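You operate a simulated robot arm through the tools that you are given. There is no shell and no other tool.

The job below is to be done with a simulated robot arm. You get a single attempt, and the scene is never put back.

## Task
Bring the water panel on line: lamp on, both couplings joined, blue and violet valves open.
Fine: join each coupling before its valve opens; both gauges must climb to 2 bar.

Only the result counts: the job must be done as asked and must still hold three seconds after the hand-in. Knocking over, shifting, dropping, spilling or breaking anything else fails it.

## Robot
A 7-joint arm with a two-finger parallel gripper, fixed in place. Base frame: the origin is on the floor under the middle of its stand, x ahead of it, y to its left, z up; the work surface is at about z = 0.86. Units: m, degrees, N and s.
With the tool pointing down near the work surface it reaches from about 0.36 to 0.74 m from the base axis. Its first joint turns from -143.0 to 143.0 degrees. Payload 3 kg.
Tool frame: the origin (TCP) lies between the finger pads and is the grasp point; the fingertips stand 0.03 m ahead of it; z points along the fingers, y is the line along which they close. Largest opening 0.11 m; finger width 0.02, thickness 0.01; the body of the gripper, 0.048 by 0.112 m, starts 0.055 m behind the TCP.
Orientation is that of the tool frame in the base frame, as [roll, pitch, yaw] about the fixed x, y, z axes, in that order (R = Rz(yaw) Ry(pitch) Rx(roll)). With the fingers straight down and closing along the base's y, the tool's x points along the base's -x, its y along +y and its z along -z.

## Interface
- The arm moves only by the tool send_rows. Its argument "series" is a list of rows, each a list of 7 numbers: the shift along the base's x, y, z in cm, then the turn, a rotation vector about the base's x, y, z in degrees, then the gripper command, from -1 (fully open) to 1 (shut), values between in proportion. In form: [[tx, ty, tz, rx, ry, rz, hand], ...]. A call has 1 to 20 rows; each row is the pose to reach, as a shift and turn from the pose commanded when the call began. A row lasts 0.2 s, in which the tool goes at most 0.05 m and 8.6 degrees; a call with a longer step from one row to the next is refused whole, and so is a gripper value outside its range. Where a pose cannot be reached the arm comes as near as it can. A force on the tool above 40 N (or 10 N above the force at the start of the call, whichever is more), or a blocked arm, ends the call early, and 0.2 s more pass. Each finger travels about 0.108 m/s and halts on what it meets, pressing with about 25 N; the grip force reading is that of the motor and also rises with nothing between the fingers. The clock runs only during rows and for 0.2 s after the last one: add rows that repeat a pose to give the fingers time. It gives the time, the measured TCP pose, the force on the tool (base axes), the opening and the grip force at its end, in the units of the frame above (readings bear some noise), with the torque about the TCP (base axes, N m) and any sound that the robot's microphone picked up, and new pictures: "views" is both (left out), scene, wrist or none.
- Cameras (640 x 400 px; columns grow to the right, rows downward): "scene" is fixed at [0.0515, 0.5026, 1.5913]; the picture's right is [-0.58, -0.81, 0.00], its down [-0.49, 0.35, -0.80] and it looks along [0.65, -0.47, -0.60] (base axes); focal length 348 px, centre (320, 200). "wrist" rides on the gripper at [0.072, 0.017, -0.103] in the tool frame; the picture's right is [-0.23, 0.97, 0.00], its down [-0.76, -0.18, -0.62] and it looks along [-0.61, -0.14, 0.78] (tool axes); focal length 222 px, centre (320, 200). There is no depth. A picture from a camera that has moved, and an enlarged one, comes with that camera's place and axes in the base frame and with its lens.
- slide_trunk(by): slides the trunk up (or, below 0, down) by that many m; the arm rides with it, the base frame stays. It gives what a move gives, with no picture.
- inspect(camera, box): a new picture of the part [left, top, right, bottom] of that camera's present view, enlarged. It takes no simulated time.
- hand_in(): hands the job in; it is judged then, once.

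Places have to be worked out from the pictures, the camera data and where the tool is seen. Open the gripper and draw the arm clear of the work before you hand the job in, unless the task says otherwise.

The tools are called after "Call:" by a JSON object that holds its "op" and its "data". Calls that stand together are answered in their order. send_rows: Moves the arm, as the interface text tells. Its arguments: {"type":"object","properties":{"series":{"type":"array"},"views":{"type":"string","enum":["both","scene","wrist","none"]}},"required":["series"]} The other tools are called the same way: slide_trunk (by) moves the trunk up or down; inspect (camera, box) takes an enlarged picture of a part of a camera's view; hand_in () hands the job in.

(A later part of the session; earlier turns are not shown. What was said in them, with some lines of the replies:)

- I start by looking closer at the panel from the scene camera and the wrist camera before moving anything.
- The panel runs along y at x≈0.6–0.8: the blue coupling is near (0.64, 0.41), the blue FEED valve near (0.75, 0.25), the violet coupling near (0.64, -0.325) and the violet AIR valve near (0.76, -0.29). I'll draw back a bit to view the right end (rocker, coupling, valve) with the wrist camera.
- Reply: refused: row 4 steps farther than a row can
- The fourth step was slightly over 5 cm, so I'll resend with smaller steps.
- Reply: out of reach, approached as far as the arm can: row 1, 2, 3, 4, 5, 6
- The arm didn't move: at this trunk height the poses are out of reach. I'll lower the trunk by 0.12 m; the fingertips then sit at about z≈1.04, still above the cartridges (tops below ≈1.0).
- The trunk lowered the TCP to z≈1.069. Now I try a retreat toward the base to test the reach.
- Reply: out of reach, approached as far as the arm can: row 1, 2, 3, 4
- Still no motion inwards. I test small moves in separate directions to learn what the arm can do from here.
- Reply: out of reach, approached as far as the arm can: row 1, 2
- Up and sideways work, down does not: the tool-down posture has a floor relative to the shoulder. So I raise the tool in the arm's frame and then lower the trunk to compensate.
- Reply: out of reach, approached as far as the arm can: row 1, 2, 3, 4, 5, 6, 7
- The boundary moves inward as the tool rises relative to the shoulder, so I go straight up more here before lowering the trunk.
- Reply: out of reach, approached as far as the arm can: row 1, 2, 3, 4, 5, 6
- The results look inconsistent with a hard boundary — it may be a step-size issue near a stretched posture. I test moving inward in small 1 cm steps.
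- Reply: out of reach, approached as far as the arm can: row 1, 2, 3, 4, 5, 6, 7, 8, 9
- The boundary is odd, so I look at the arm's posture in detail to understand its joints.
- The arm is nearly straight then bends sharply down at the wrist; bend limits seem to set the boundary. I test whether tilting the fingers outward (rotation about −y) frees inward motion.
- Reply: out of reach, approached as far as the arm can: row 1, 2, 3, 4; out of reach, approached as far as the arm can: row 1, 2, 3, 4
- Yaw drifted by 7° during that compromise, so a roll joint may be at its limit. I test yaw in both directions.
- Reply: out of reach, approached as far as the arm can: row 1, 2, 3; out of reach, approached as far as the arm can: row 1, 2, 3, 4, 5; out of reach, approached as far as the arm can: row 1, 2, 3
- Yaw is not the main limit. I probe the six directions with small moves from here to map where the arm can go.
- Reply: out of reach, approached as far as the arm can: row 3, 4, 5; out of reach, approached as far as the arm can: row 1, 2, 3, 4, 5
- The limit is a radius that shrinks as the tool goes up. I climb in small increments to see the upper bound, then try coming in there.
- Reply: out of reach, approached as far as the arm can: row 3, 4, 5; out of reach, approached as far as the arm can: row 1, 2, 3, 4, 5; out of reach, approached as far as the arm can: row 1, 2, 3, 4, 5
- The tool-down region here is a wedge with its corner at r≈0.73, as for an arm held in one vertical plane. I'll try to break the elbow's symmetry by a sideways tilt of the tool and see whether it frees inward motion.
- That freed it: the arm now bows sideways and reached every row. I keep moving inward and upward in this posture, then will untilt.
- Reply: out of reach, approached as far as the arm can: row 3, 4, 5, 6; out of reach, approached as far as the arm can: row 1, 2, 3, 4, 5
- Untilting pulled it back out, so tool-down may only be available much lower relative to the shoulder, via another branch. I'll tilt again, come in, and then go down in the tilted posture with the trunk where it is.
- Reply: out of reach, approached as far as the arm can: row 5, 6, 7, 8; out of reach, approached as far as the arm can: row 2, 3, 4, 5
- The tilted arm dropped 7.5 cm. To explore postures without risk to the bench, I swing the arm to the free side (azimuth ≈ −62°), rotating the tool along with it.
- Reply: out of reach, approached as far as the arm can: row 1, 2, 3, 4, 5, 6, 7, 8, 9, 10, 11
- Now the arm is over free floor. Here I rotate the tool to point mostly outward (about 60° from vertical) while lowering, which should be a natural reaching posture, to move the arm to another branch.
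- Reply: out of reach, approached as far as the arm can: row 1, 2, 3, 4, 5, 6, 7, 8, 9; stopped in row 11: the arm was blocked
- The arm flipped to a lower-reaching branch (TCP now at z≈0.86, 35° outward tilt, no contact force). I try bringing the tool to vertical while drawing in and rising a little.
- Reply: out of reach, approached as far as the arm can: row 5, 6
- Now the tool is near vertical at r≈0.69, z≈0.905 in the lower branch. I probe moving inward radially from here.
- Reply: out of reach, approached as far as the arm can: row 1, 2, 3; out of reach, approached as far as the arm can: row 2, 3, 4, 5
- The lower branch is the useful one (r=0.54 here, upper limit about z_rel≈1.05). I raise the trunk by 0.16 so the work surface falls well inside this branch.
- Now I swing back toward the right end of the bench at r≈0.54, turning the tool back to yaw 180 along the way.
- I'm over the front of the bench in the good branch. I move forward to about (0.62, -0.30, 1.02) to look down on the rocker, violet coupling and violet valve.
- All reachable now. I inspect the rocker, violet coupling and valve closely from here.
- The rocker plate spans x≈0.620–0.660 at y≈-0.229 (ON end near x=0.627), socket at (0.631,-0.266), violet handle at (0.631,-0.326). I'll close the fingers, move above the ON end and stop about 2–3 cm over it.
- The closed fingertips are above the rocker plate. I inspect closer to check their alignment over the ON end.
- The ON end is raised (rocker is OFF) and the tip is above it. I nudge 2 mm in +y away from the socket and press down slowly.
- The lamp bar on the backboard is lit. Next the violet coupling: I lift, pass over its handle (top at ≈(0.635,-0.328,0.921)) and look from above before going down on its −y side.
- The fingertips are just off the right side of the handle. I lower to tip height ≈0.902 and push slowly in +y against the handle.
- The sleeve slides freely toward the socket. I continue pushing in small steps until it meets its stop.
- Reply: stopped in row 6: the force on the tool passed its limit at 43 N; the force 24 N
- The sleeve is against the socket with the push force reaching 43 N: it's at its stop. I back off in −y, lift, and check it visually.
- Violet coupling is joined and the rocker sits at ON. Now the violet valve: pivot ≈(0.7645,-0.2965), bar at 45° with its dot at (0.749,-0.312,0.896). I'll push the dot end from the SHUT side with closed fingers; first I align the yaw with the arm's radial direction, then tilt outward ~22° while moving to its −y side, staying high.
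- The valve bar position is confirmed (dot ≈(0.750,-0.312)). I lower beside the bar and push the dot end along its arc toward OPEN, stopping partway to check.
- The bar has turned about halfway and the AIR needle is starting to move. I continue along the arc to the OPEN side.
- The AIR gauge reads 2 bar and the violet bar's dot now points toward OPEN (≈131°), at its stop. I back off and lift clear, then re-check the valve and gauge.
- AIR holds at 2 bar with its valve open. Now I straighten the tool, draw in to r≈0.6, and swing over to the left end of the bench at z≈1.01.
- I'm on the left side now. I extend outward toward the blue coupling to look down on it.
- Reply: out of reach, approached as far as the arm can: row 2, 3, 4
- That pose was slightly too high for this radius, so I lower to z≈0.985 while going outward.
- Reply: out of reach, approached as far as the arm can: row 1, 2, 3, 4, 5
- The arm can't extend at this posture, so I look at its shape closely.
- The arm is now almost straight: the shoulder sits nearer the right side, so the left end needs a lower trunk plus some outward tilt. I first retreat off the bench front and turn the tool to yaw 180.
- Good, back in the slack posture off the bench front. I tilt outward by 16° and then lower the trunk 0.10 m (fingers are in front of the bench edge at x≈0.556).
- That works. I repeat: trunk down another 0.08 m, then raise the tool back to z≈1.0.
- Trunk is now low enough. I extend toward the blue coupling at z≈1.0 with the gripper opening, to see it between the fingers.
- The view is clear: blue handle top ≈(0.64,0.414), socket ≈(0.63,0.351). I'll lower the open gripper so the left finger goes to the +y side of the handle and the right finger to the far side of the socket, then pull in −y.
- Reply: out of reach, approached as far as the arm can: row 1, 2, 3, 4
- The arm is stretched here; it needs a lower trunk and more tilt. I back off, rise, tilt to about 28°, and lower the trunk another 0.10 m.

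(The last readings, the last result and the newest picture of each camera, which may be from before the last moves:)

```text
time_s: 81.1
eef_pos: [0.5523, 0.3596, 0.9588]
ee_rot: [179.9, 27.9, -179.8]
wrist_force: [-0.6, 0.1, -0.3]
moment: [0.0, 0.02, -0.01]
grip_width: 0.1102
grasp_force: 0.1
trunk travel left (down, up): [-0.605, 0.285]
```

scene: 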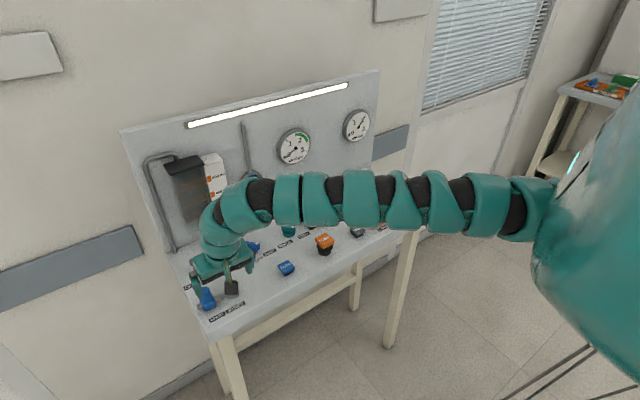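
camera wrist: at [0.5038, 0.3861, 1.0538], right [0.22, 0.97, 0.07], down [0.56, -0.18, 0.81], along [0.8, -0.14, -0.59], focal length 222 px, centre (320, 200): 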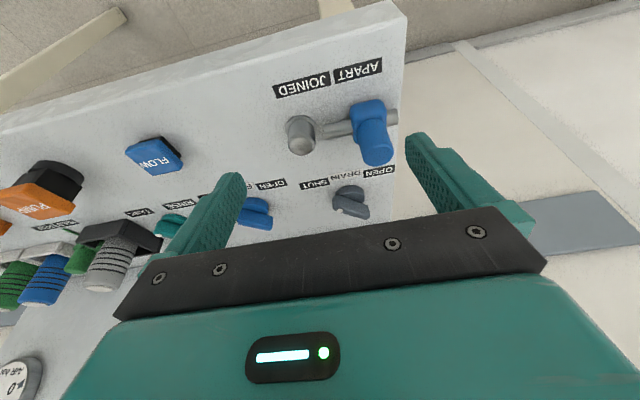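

Trunk is at a good height with 28° tilt. I move forward above the coupling with a little extra height, then check reach and alignment.

Call:
{"op": "send_rows", "data": {"series": [[2.5, 1, 1.5, 0, 0, 0, -1], [5, 2, 2, 0, 0, 0, -1], [7.4, 2.1, 2, 0, 0, 0, -1], [7.4, 2.1, 2, 0, 0, 0, -1]]}}

Call:
{"op": "inspect", "data": {"camera": "wrist", "box": [200, 60, 440, 210]}}

```text
time_s: 82.1
eef_pos: [0.6248, 0.3812, 0.9796]
ee_rot: [179.9, 27.9, 180.0]
wrist_force: [0.3, 0.2, 0.1]
moment: [0.0, 0.03, 0.0]
grip_width: 0.1098
grasp_force: 0.0
trunk travel left (down, up): [-0.605, 0.285]
camera wrist: at [0.5128, 0.396, 1.0377], right [0.2, 0.97, 0.11], down [0.38, -0.18, 0.91], along [0.9, -0.14, -0.41], focal length 222 px, centre (320, 200)
```

scene: 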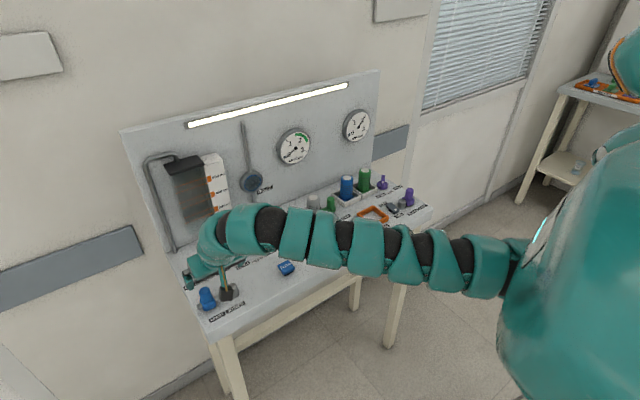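
wrist: 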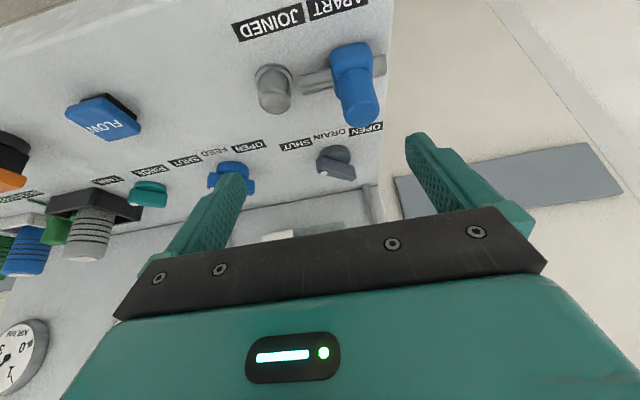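

```text
2.67 times, centred on (320, 135) of wrist
camera zoom: at [0.5128, 0.396, 1.0377], right [0.2, 0.97, 0.11], down [0.38, -0.18, 0.91], along [0.9, -0.14, -0.41], focal length 592 px, centre (320, 373)
```

zoom: 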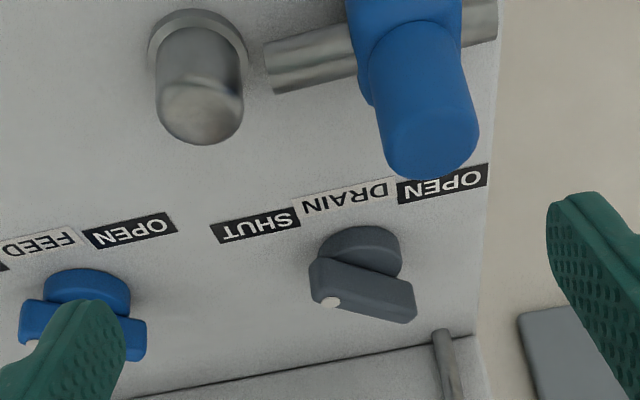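

Alignment is good (handle at (0.639,0.413), margins ≈1.2 cm each side). I descend straight down so the left finger is beside the handle.

Call:
{"op": "send_rows", "data": {"series": [[0, 0, -1.5, 0, 0, 0, -1], [0, 0, -3, 0, 0, 0, -1], [0, 0, -4.2, 0, 0, 0, -1], [0, 0, -5, 0, 0, 0, -1], [0, 0, -5, 0, 0, 0, -1]]}}

Call:
{"op": "inspect", "data": {"camera": "scene", "box": [175, 230, 295, 330]}}

```text
time_s: 83.3
eef_pos: [0.6259, 0.3808, 0.9272]
ee_rot: [179.9, 27.9, 180.0]
wrist_force: [0.8, 0.5, -0.4]
moment: [-0.01, 0.0, -0.02]
grip_width: 0.1101
grasp_force: 0.1
trunk travel left (down, up): [-0.605, 0.285]
camera wrist: at [0.5127, 0.3961, 0.9864], right [0.2, 0.97, 0.11], down [0.38, -0.18, 0.91], along [0.9, -0.14, -0.41], focal length 222 px, centre (320, 200)
```

scene: 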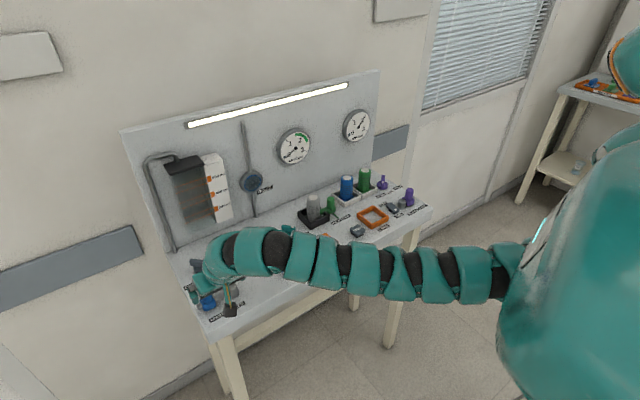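
wrist: 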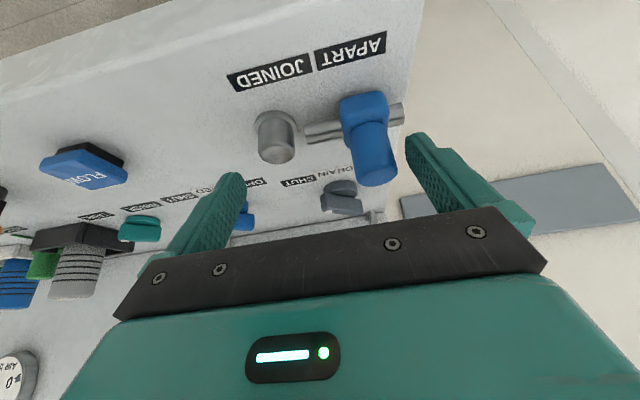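

```text
4.00 times, centred on (235, 280) of scene
camera zoom: at [0.0515, 0.5026, 1.5913], right [-0.58, -0.81, 0.0], down [-0.49, 0.35, -0.8], along [0.65, -0.47, -0.6], focal length 1391 px, centre (660, -120)
```

zoom: 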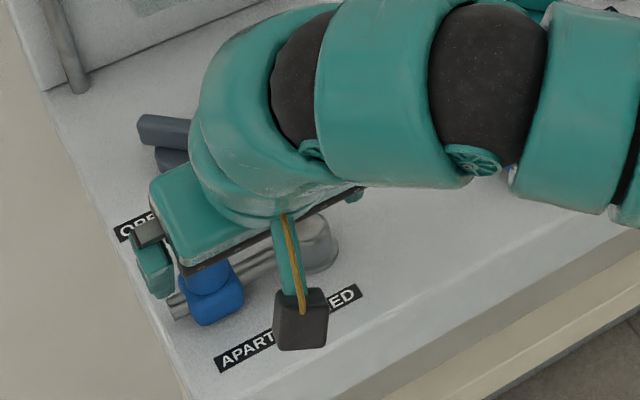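

The left finger is on the +y side of the handle with no contact. Now I pull in −y in small steps.

Call:
{"op": "send_rows", "data": {"series": [[0, -0.6, 0, 0, 0, 0, -1], [0, -1.2, 0, 0, 0, 0, -1], [0, -1.7, 0, 0, 0, 0, -1], [0, -2.2, 0, 0, 0, 0, -1], [0, -2.7, 0, 0, 0, 0, -1], [0, -3.2, 0, 0, 0, 0, -1], [0, -3.6, 0, 0, 0, 0, -1], [0, -3.6, 0, 0, 0, 0, -1]]}}

```text
time_s: 85.1
eef_pos: [0.6248, 0.3447, 0.9273]
ee_rot: [179.8, 27.9, -179.9]
wrist_force: [0.6, 0.6, -0.6]
moment: [0.01, -0.02, 0.03]
grip_width: 0.11
grasp_force: 0.1
trunk travel left (down, up): [-0.605, 0.285]
camera wrist: at [0.5123, 0.3604, 0.9871], right [0.2, 0.97, 0.11], down [0.38, -0.18, 0.91], along [0.9, -0.14, -0.41], focal length 222 px, centre (320, 200)
```

scene: 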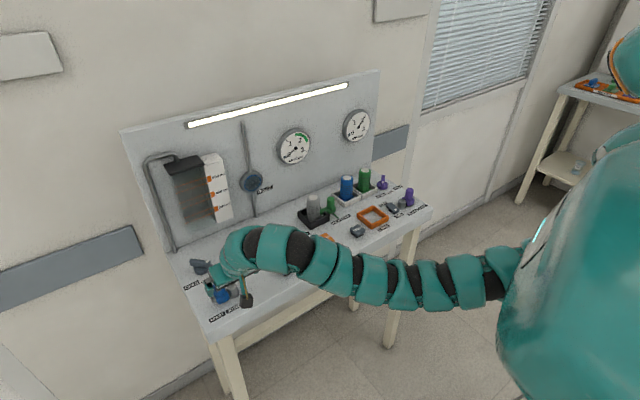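
wrist: 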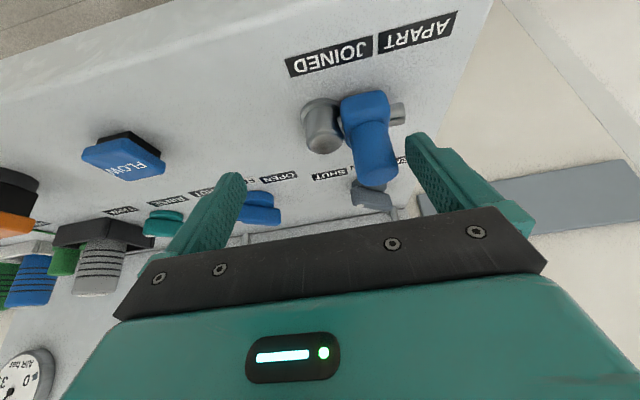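

The blue sleeve is sliding toward the socket. I keep pulling in small steps until it stops.

Call:
{"op": "send_rows", "data": {"series": [[0, -0.3, 0, 0, 0, 0, -1], [0, -0.6, 0, 0, 0, 0, -1], [0, -0.9, 0, 0, 0, 0, -1], [0, -1.2, 0, 0, 0, 0, -1], [0, -1.5, 0, 0, 0, 0, -1], [0, -1.8, 0, 0, 0, 0, -1], [0, -1.8, 0, 0, 0, 0, -1]]}}

Call:
{"op": "inspect", "data": {"camera": "wrist", "box": [240, 30, 480, 180]}}

```text
time_s: 86.5
eef_pos: [0.6235, 0.3379, 0.9291]
ee_rot: [179.1, 28.2, -179.5]
wrist_force: [4.1, 20.0, -4.6]
moment: [-0.01, -0.22, 0.16]
grip_width: 0.1102
grasp_force: 0.1
trunk travel left (down, up): [-0.605, 0.285]
stopped in row 6: the force on the tool passed its limit at 46 N (the readings are from after the stop); the commanded pose is now the measured one
camera wrist: at [0.5103, 0.3504, 0.9881], right [0.18, 0.98, 0.12], down [0.38, -0.18, 0.91], along [0.91, -0.12, -0.41], focal length 222 px, centre (320, 200)
```

scene: 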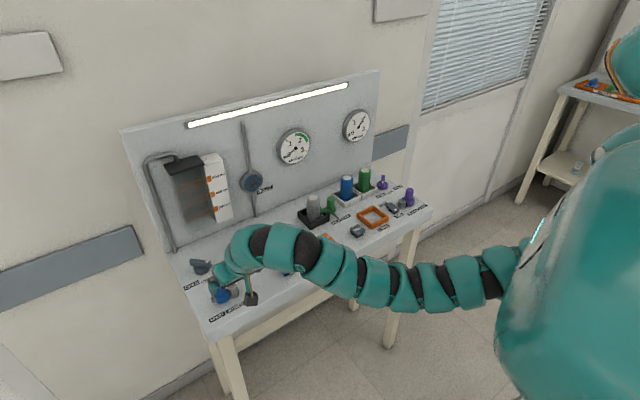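
wrist: 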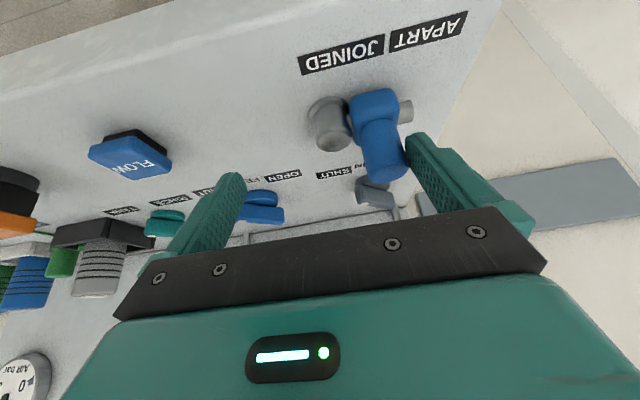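

```text
2.67 times, centred on (360, 105) of wrist
camera zoom: at [0.5103, 0.3504, 0.9881], right [0.18, 0.98, 0.12], down [0.38, -0.18, 0.91], along [0.91, -0.12, -0.41], focal length 592 px, centre (213, 453)
```

zoom: 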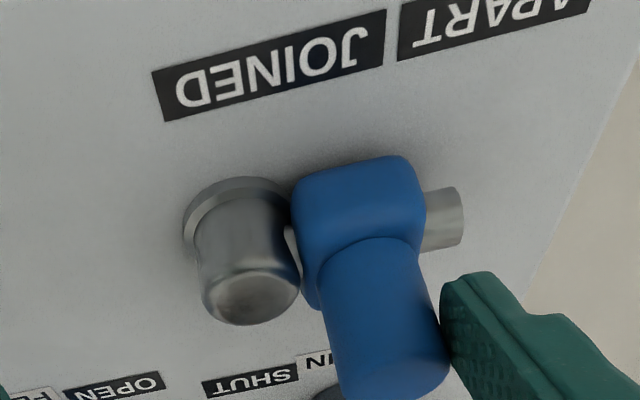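

The blue sleeve is against its socket (force limit at the stop). I release by moving 1 cm in +y, lift clear, and move over to look at the blue FEED valve and the coupling.

Call:
{"op": "send_rows", "data": {"series": [[0, 0.8, 0, 0.8, 0, 0, -1], [0, 0.8, 2.5, 0.8, 0, 0, -1], [0, 0.8, 6, 0.8, 0, 0, -1], [0, -2, 8, 0.8, 0, 0, -1], [0, -5.5, 8, 0.8, 0, 0, -1], [0, -5.5, 8, 0.8, 0, 0, -1]]}}

Call:
{"op": "inspect", "data": {"camera": "wrist", "box": [200, 30, 520, 230]}}

Call:
{"op": "inspect", "data": {"camera": "scene", "box": [175, 220, 305, 330]}}

```text
time_s: 87.9
eef_pos: [0.6264, 0.2749, 1.0108]
ee_rot: [178.3, 28.1, 179.7]
wrist_force: [0.8, -0.7, 0.5]
moment: [0.04, 0.04, -0.02]
grip_width: 0.1101
grasp_force: 0.1
trunk travel left (down, up): [-0.605, 0.285]
camera wrist: at [0.5131, 0.2893, 1.0688], right [0.19, 0.97, 0.13], down [0.38, -0.2, 0.9], along [0.91, -0.12, -0.41], focal length 222 px, centre (320, 200)
```

scene: 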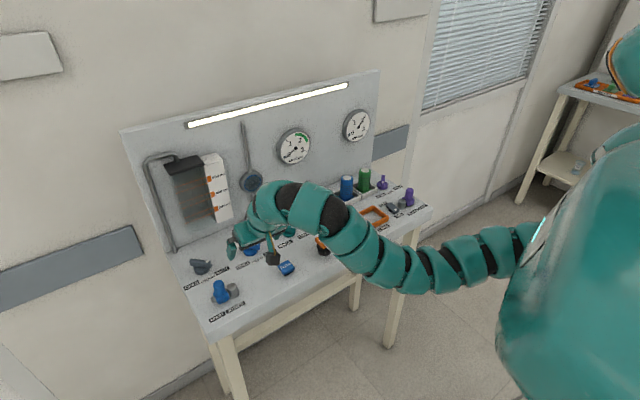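
wrist: 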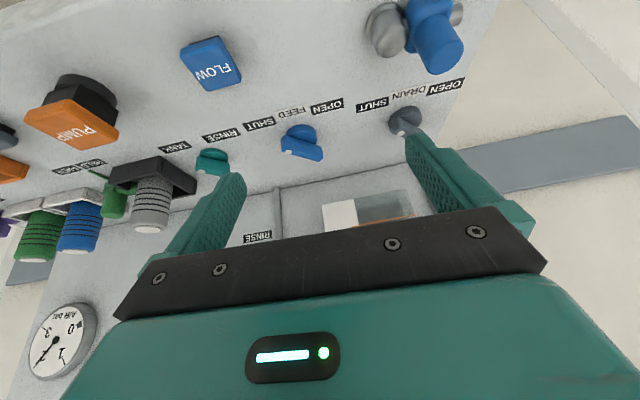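

```text
2.00 times, centred on (360, 130) of wrist
camera zoom: at [0.5131, 0.2893, 1.0688], right [0.19, 0.97, 0.13], down [0.38, -0.2, 0.9], along [0.91, -0.12, -0.41], focal length 444 px, centre (240, 340)
```

zoom: 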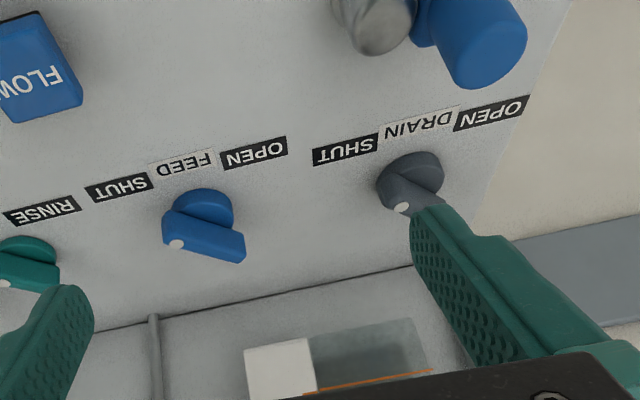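

```text
3.64 times, centred on (240, 275) of scene
camera zoom: at [0.0515, 0.5026, 1.5913], right [-0.58, -0.81, 0.0], down [-0.49, 0.35, -0.8], along [0.65, -0.47, -0.6], focal length 1265 px, centre (611, -73)
```

zoom: 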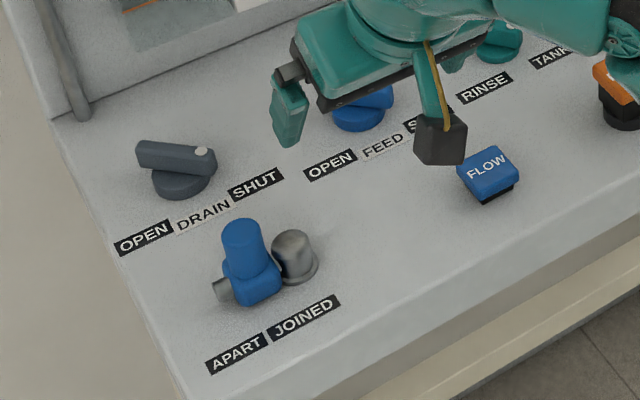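

Both couplings are joined; the DRAIN, teal and others are untouched. FEED valve: dot at ≈(0.736,0.226), so its pivot ≈(0.752,0.242), bar at the same 45°. I close the fingers and move above its −y (SHUT) side.

Call:
{"op": "send_rows", "data": {"series": [[2.8, -2.8, -0.5, 0, 0, 0, 0], [5.6, -5.6, -1.5, 0, 0, 0, 1], [8.4, -8.5, -3, 0, 0, 0, 1], [10.6, -8.5, -3, 0, 0, 0, 1], [10.6, -8.5, -3, 0, 0, 0, 1]]}}

Call:
{"op": "inspect", "data": {"camera": "wrist", "box": [240, 30, 480, 180]}}

```text
time_s: 89.1
eef_pos: [0.7314, 0.1926, 0.9794]
ee_rot: [178.3, 28.1, 179.9]
wrist_force: [-1.1, 0.7, 0.4]
moment: [0.0, 0.01, 0.0]
grip_width: 0.0001
grasp_force: 24.6
trunk travel left (down, up): [-0.605, 0.285]
camera wrist: at [0.6174, 0.2044, 1.0387], right [0.19, 0.97, 0.13], down [0.38, -0.2, 0.9], along [0.91, -0.12, -0.41], focal length 222 px, centre (320, 200)
```

scene: 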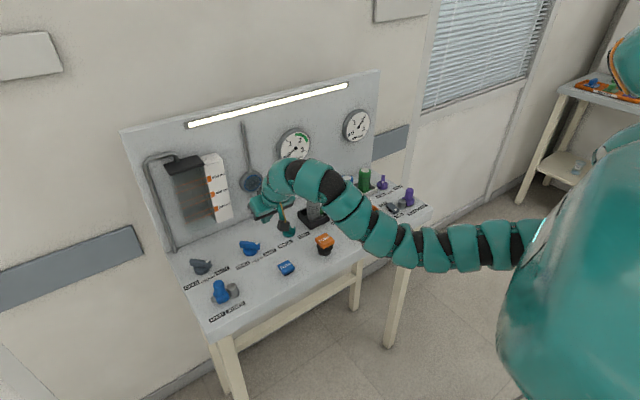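
wrist: 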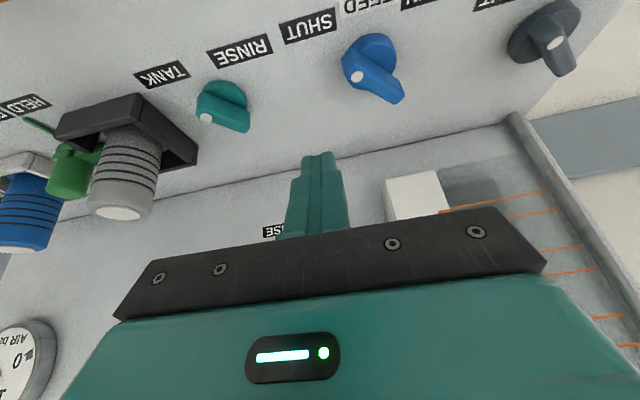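

```text
2.67 times, centred on (360, 105) of wrist
camera zoom: at [0.6174, 0.2044, 1.0387], right [0.19, 0.97, 0.13], down [0.38, -0.2, 0.9], along [0.91, -0.12, -0.41], focal length 592 px, centre (213, 453)
```

zoom: 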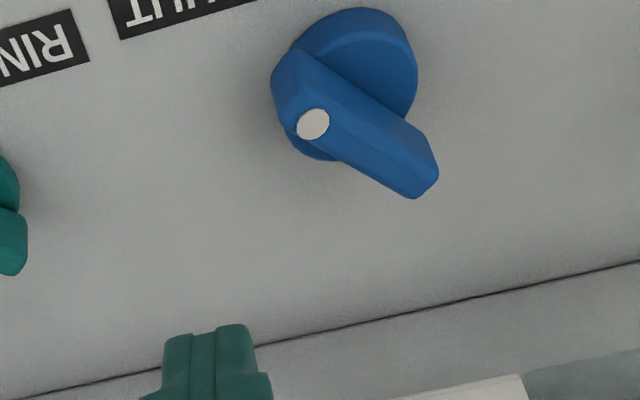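

Dot confirmed at ≈(0.735,0.229), pivot ≈(0.751,0.243). I lower beside the bar and push the dot end along the same arc, halfway first.

Call:
{"op": "send_rows", "data": {"series": [[0.1, 0, -2.5, 0, 0, 0, 1], [0.1, 0, -5, 0, 0, 0, 1], [0.1, 0, -6.8, 0, 0, 0, 1], [0.1, 0.8, -6.8, 0, 0, 0, 1], [0.1, 1.5, -6.8, 0, 0, 0, 1], [-0.36, 2.13, -6.8, 0, 0, 0, 1], [-1.06, 2.46, -6.8, 0, 0, 0, 1], [-1.65, 2.96, -6.8, 0, 0, 0, 1], [-1.65, 2.96, -6.8, 0, 0, 0, 1]]}}

Call:
{"op": "inspect", "data": {"camera": "wrist", "box": [240, 50, 480, 200]}}

```text
time_s: 91.1
eef_pos: [0.7146, 0.2224, 0.913]
ee_rot: [178.2, 28.1, 179.8]
wrist_force: [-0.1, 0.5, 0.0]
moment: [0.0, -0.02, -0.01]
grip_width: 0.0002
grasp_force: 24.8
trunk travel left (down, up): [-0.605, 0.285]
camera wrist: at [0.6008, 0.2358, 0.9709], right [0.19, 0.97, 0.13], down [0.38, -0.2, 0.9], along [0.91, -0.12, -0.41], focal length 222 px, centre (320, 200)
```

scene: 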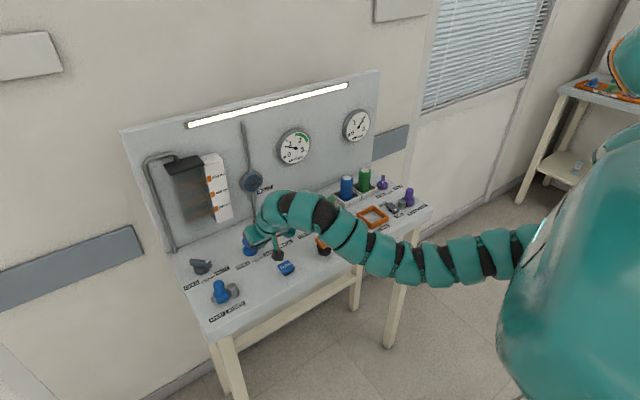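
wrist: 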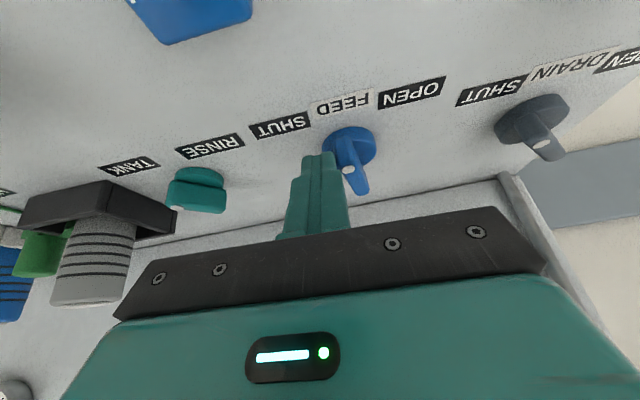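

```text
2.67 times, centred on (360, 125) of wrist
camera zoom: at [0.6008, 0.2358, 0.9709], right [0.19, 0.97, 0.13], down [0.38, -0.2, 0.9], along [0.91, -0.12, -0.41], focal length 592 px, centre (213, 400)
```

zoom: 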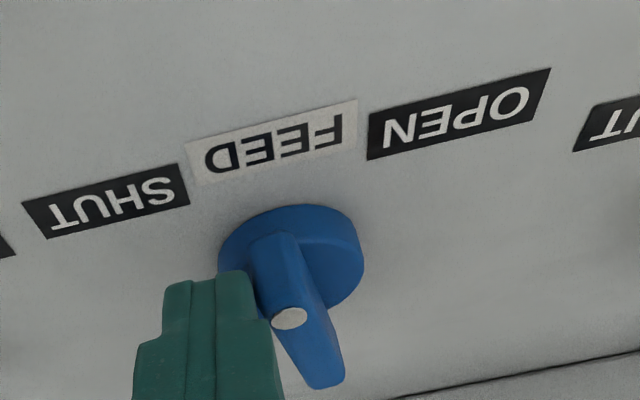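

The FEED bar is halfway and the LINE needle is rising. I continue along the arc to its OPEN stop.

Call:
{"op": "send_rows", "data": {"series": [[-0.45, 0.64, 0, 0, 0, 0, 1], [-0.71, 1.37, 0, 0, 0, 0, 1], [-0.77, 2.14, 0, 0, 0, 0, 1], [-0.66, 2.6, 0, 0, 0, 0, 1], [-0.6, 2.8, 0, 0, 0, 0, 1], [-0.6, 2.8, 0, 0, 0, 0, 1]]}}

Call:
{"op": "inspect", "data": {"camera": "wrist", "box": [240, 50, 480, 200]}}

Call:
{"op": "inspect", "data": {"camera": "scene", "box": [265, 100, 425, 200]}}

```text
time_s: 92.5
eef_pos: [0.7077, 0.2449, 0.9133]
ee_rot: [178.4, 28.1, 179.7]
wrist_force: [-9.3, -16.6, -1.3]
moment: [-0.38, 0.23, -0.26]
grip_width: 0.0
grasp_force: 24.6
trunk travel left (down, up): [-0.605, 0.285]
camera wrist: at [0.5945, 0.2606, 0.971], right [0.19, 0.97, 0.13], down [0.38, -0.2, 0.9], along [0.9, -0.13, -0.41], focal length 222 px, centre (320, 200)
```

scene: 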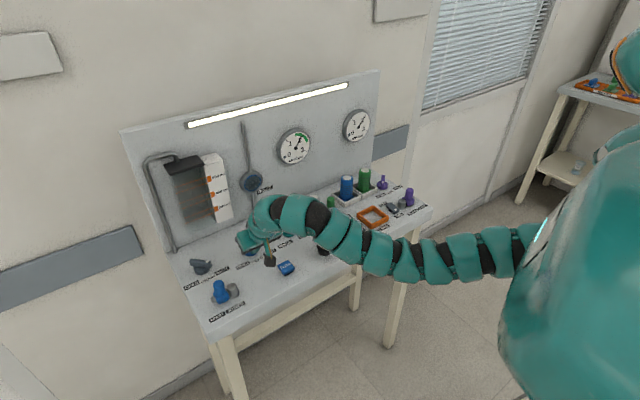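
wrist: 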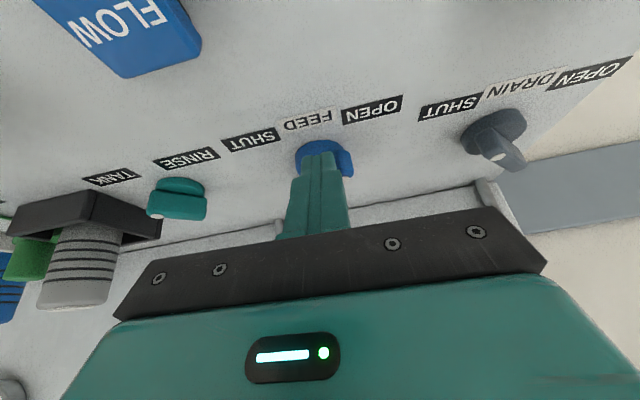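

```text
2.67 times, centred on (360, 125) of wrist
camera zoom: at [0.5945, 0.2606, 0.971], right [0.19, 0.97, 0.13], down [0.38, -0.2, 0.9], along [0.9, -0.13, -0.41], focal length 592 px, centre (213, 400)
```

zoom: 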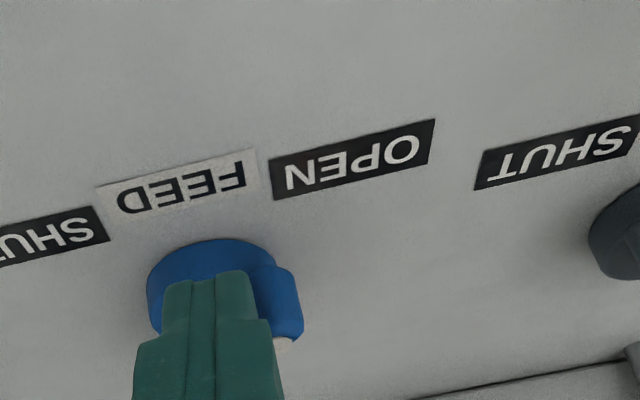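

```text
4.00 times, centred on (345, 150) of scene
camera zoom: at [0.0515, 0.5026, 1.5913], right [-0.58, -0.81, 0.0], down [-0.49, 0.35, -0.8], along [0.65, -0.47, -0.6], focal length 1391 px, centre (220, 400)
```

zoom: 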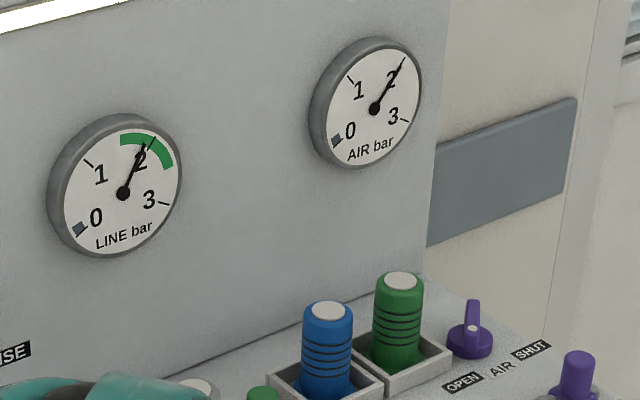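

LINE is nearly at 2 bar and the valve is at its stop (≈19 N). I back the finger off diagonally, lift clear and draw back, then check both gauges again.

Call:
{"op": "send_rows", "data": {"series": [[-0.7, -0.7, 0, 0, 0, 0, 1], [-1.2, -1.0, 1.5, 0, 0, 0, 1], [-1.5, -1.0, 5, 0, 0, 0, 1], [-4, -1, 8, 0, 0, 0, 1], [-8, -1, 9, 0, 0, 0, 1], [-12, -1, 9, 0, 0, 0, 1], [-12, -1, 9, 0, 0, 0, 1]]}}

Call:
{"op": "inspect", "data": {"camera": "scene", "box": [265, 100, 425, 200]}}

Call:
{"op": "inspect", "data": {"camera": "wrist", "box": [160, 0, 480, 200]}}

```text
time_s: 94.1
eef_pos: [0.5867, 0.2391, 1.0023]
ee_rot: [178.4, 28.3, 179.8]
wrist_force: [-0.1, -0.4, -0.7]
moment: [-0.03, -0.04, -0.02]
grip_width: 0.0004
grasp_force: 24.7
trunk travel left (down, up): [-0.605, 0.285]
camera wrist: at [0.4729, 0.2532, 1.0605], right [0.19, 0.97, 0.13], down [0.38, -0.2, 0.9], along [0.91, -0.12, -0.41], focal length 222 px, centre (320, 200)
```

scene: 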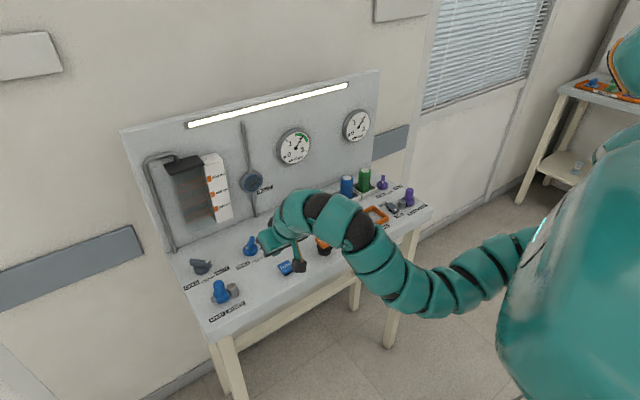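
wrist: 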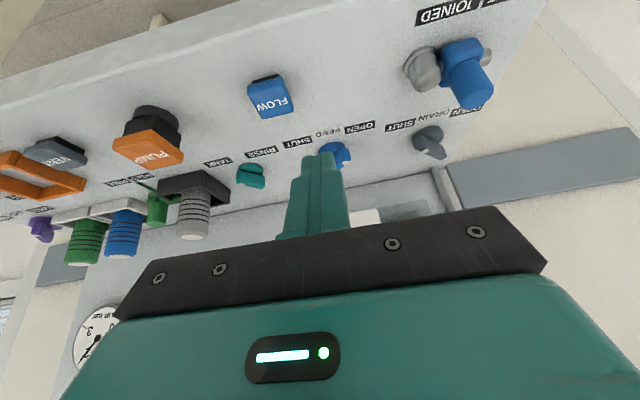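

```text
4.00 times, centred on (345, 150) of scene
camera zoom: at [0.0515, 0.5026, 1.5913], right [-0.58, -0.81, 0.0], down [-0.49, 0.35, -0.8], along [0.65, -0.47, -0.6], focal length 1391 px, centre (220, 400)
```

zoom: 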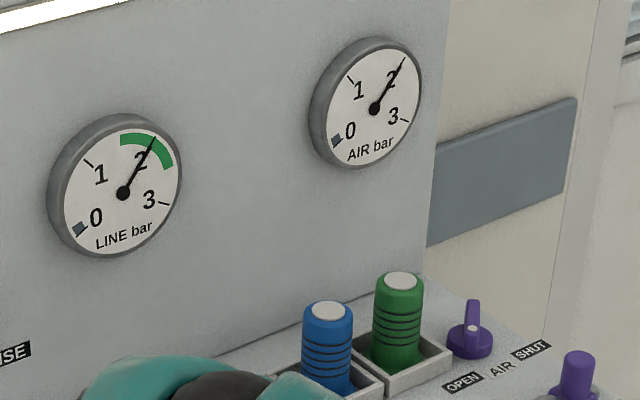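

```text
2.00 times, centred on (320, 100) of wrist
camera zoom: at [0.4729, 0.2532, 1.0605], right [0.19, 0.97, 0.13], down [0.38, -0.2, 0.9], along [0.91, -0.12, -0.41], focal length 444 px, centre (320, 400)
```

zoom: 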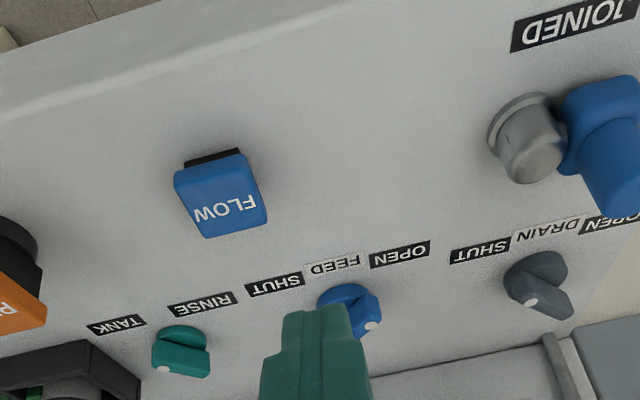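

Both gauges now read 2 bar, lamp lit, both couplings joined, both valves open. I raise the trunk a little for clearance before drawing the arm back.

Call:
{"op": "slide_trunk", "data": {"by": 0.1}}

Call:
{"op": "send_rows", "data": {"series": [[-3, 0, -1, 0, 0, 0, 1], [-6, 0, -2, 0, 0, 0, 1], [-9, 0, -3, 0, 0, 0, 1], [-12, 0, -4, 0, 0, 0, 0], [-12, 0, -4, 0, 0, 0, -1], [-12, 0, -4, 0, 0, 0, -1], [-12, 0, -4, 0, 0, 0, -1], [-12, 0, -4, 0, 0, 0, -1]]}}

Call:
{"op": "inspect", "data": {"camera": "scene", "box": [265, 100, 425, 200]}}

Call:
{"op": "inspect", "data": {"camera": "scene", "box": [170, 180, 440, 330]}}

```text
time_s: 95.4
eef_pos: [0.5881, 0.2398, 1.1015]
ee_rot: [178.3, 28.2, 179.8]
wrist_force: [0.2, 0.5, 0.5]
moment: [0.0, 0.01, -0.01]
grip_width: 0.0
grasp_force: 25.0
trunk travel left (down, up): [-0.705, 0.185]
```

```text
time_s: 97.2
eef_pos: [0.4678, 0.2396, 1.0615]
ee_rot: [178.5, 28.2, 179.8]
wrist_force: [-0.3, 0.1, 0.6]
moment: [-0.02, -0.02, 0.04]
grip_width: 0.1099
grasp_force: 0.1
trunk travel left (down, up): [-0.705, 0.185]
camera wrist: at [0.3539, 0.2535, 1.1196], right [0.19, 0.97, 0.13], down [0.38, -0.2, 0.9], along [0.91, -0.12, -0.41], focal length 222 px, centre (320, 200)
```

scene: 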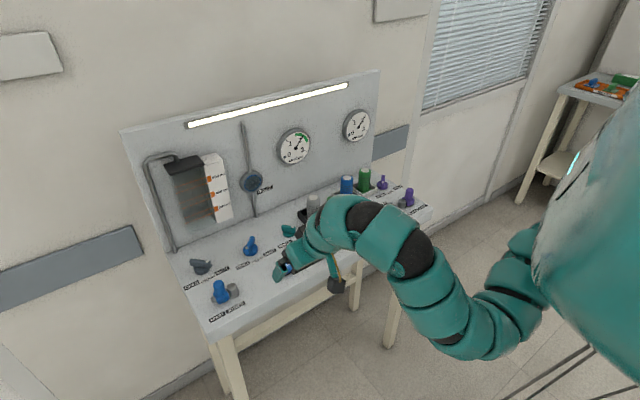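
wrist: 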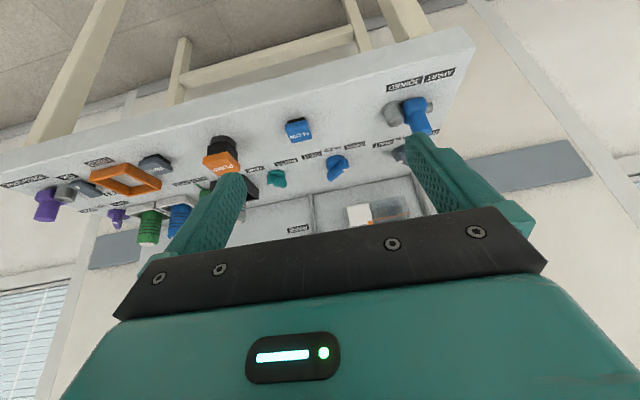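

```text
4.00 times, centred on (345, 150) of scene
camera zoom: at [0.0515, 0.5026, 1.5913], right [-0.58, -0.81, 0.0], down [-0.49, 0.35, -0.8], along [0.65, -0.47, -0.6], focal length 1391 px, centre (220, 400)
```

zoom: 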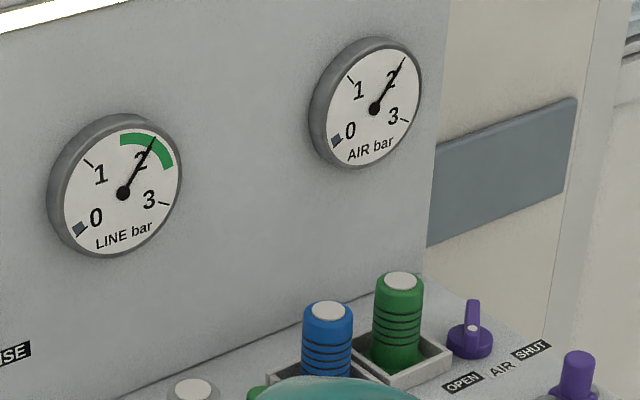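

```text
2.37 times, centred on (305, 255) of scene
camera zoom: at [0.0515, 0.5026, 1.5913], right [-0.58, -0.81, 0.0], down [-0.49, 0.35, -0.8], along [0.65, -0.47, -0.6], focal length 824 px, centre (356, 70)
```

zoom: 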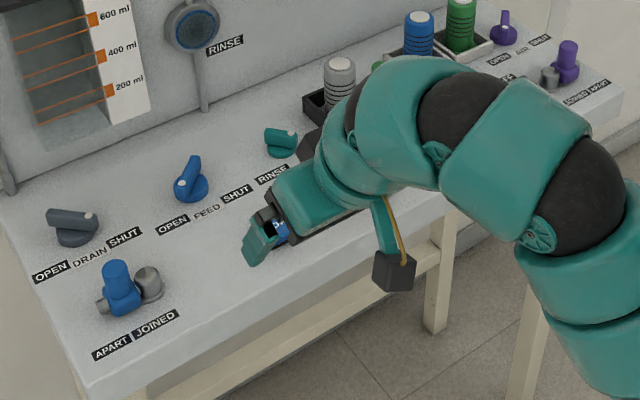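

Everything looks as asked. I retreat a little farther, wait a few seconds and confirm the gauges and couplings hold.

Call:
{"op": "send_rows", "data": {"series": [[-2, 0, 0, 0, 0, 0, -1], [-3, 0, 0, 0, 0, 0, -1], [-3, 0, 0, 0, 0, 0, -1], [-3, 0, 0, 0, 0, 0, -1], [-3, 0, 0, 0, 0, 0, -1], [-3, 0, 0, 0, 0, 0, -1], [-3, 0, 0, 0, 0, 0, -1], [-3, 0, 0, 0, 0, 0, -1], [-3, 0, 0, 0, 0, 0, -1], [-3, 0, 0, 0, 0, 0, -1], [-3, 0, 0, 0, 0, 0, -1], [-3, 0, 0, 0, 0, 0, -1], [-3, 0, 0, 0, 0, 0, -1], [-3, 0, 0, 0, 0, 0, -1], [-3, 0, 0, 0, 0, 0, -1]]}}

Call:
{"op": "inspect", "data": {"camera": "scene", "box": [265, 100, 425, 200]}}

Call:
{"op": "inspect", "data": {"camera": "wrist", "box": [0, 60, 320, 260]}}

```text
time_s: 100.4
eef_pos: [0.4367, 0.2391, 1.0628]
ee_rot: [178.4, 28.2, 179.8]
wrist_force: [0.0, 0.4, -0.3]
moment: [0.01, -0.01, -0.02]
grip_width: 0.11
grasp_force: 0.0
trunk travel left (down, up): [-0.705, 0.185]
camera wrist: at [0.3236, 0.2532, 1.1204], right [0.19, 0.97, 0.13], down [0.38, -0.2, 0.9], along [0.91, -0.12, -0.41], focal length 222 px, centre (320, 200)
```

scene: 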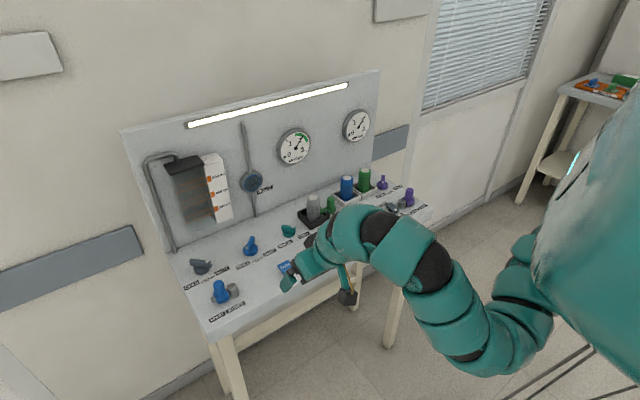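
wrist: 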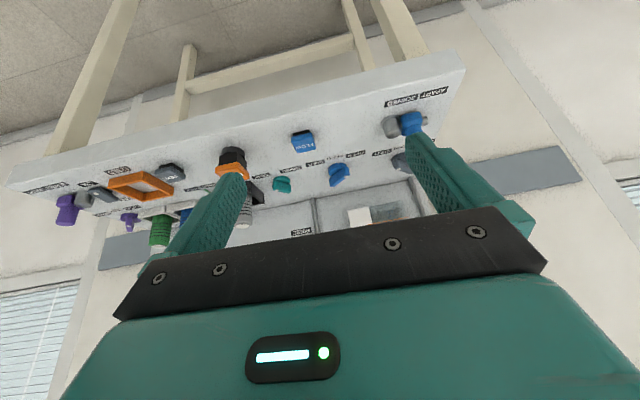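

```text
4.00 times, centred on (345, 150) of scene
camera zoom: at [0.0515, 0.5026, 1.5913], right [-0.58, -0.81, 0.0], down [-0.49, 0.35, -0.8], along [0.65, -0.47, -0.6], focal length 1391 px, centre (220, 400)
```

zoom: 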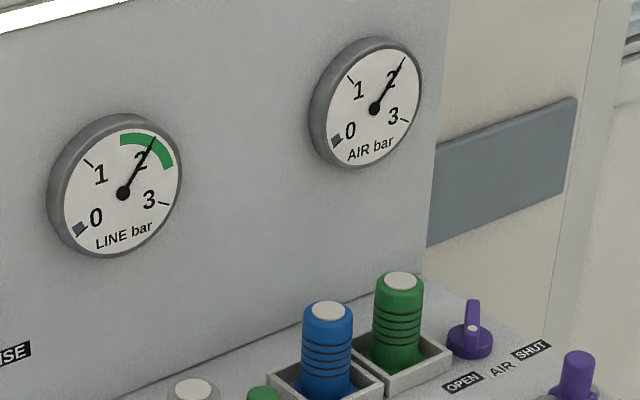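

```text
2.00 times, centred on (160, 160) of wrist
camera zoom: at [0.3236, 0.2532, 1.1204], right [0.19, 0.97, 0.13], down [0.38, -0.2, 0.9], along [0.91, -0.12, -0.41], focal length 444 px, centre (640, 280)
```

zoom: 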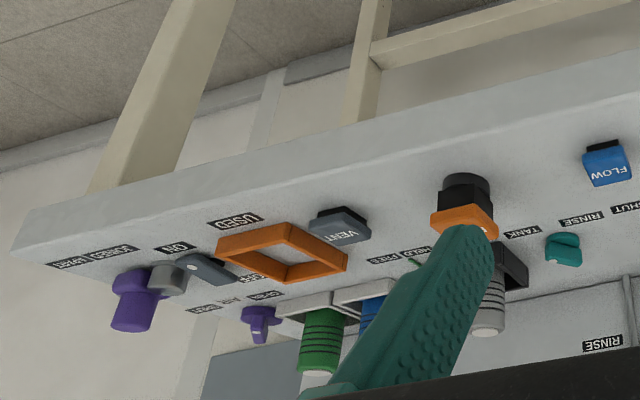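

After more than three seconds both gauges still read 2 bar, the lamp is lit, both couplings are joined and both valves are open; nothing else has moved. The gripper is open and clear of the bench, so I hand the job in.

Call:
{"op": "hand_in", "data": {}}

```text
The job is handed in.
```

The water panel is on line and the job is handed in. The lamp is lit, both couplings are joined, and the blue (FEED) and violet (AIR) valves are open.

- **Order:** I joined each coupling before opening its valve, the violet pair first and then the blue pair.
- **Gauges:** LINE and AIR both climbed to 2 bar. They still read 2 bar more than three seconds after the arm was clear, just before I handed in.
- **Rest of the panel:** The pictures show nothing else on the bench moved. The gripper is open and back in front of the bench.

Early on, the arm was hard to get into a working position. I moved it to free space beside the bench to sort that out, and lowered the trunk to reach the left end.
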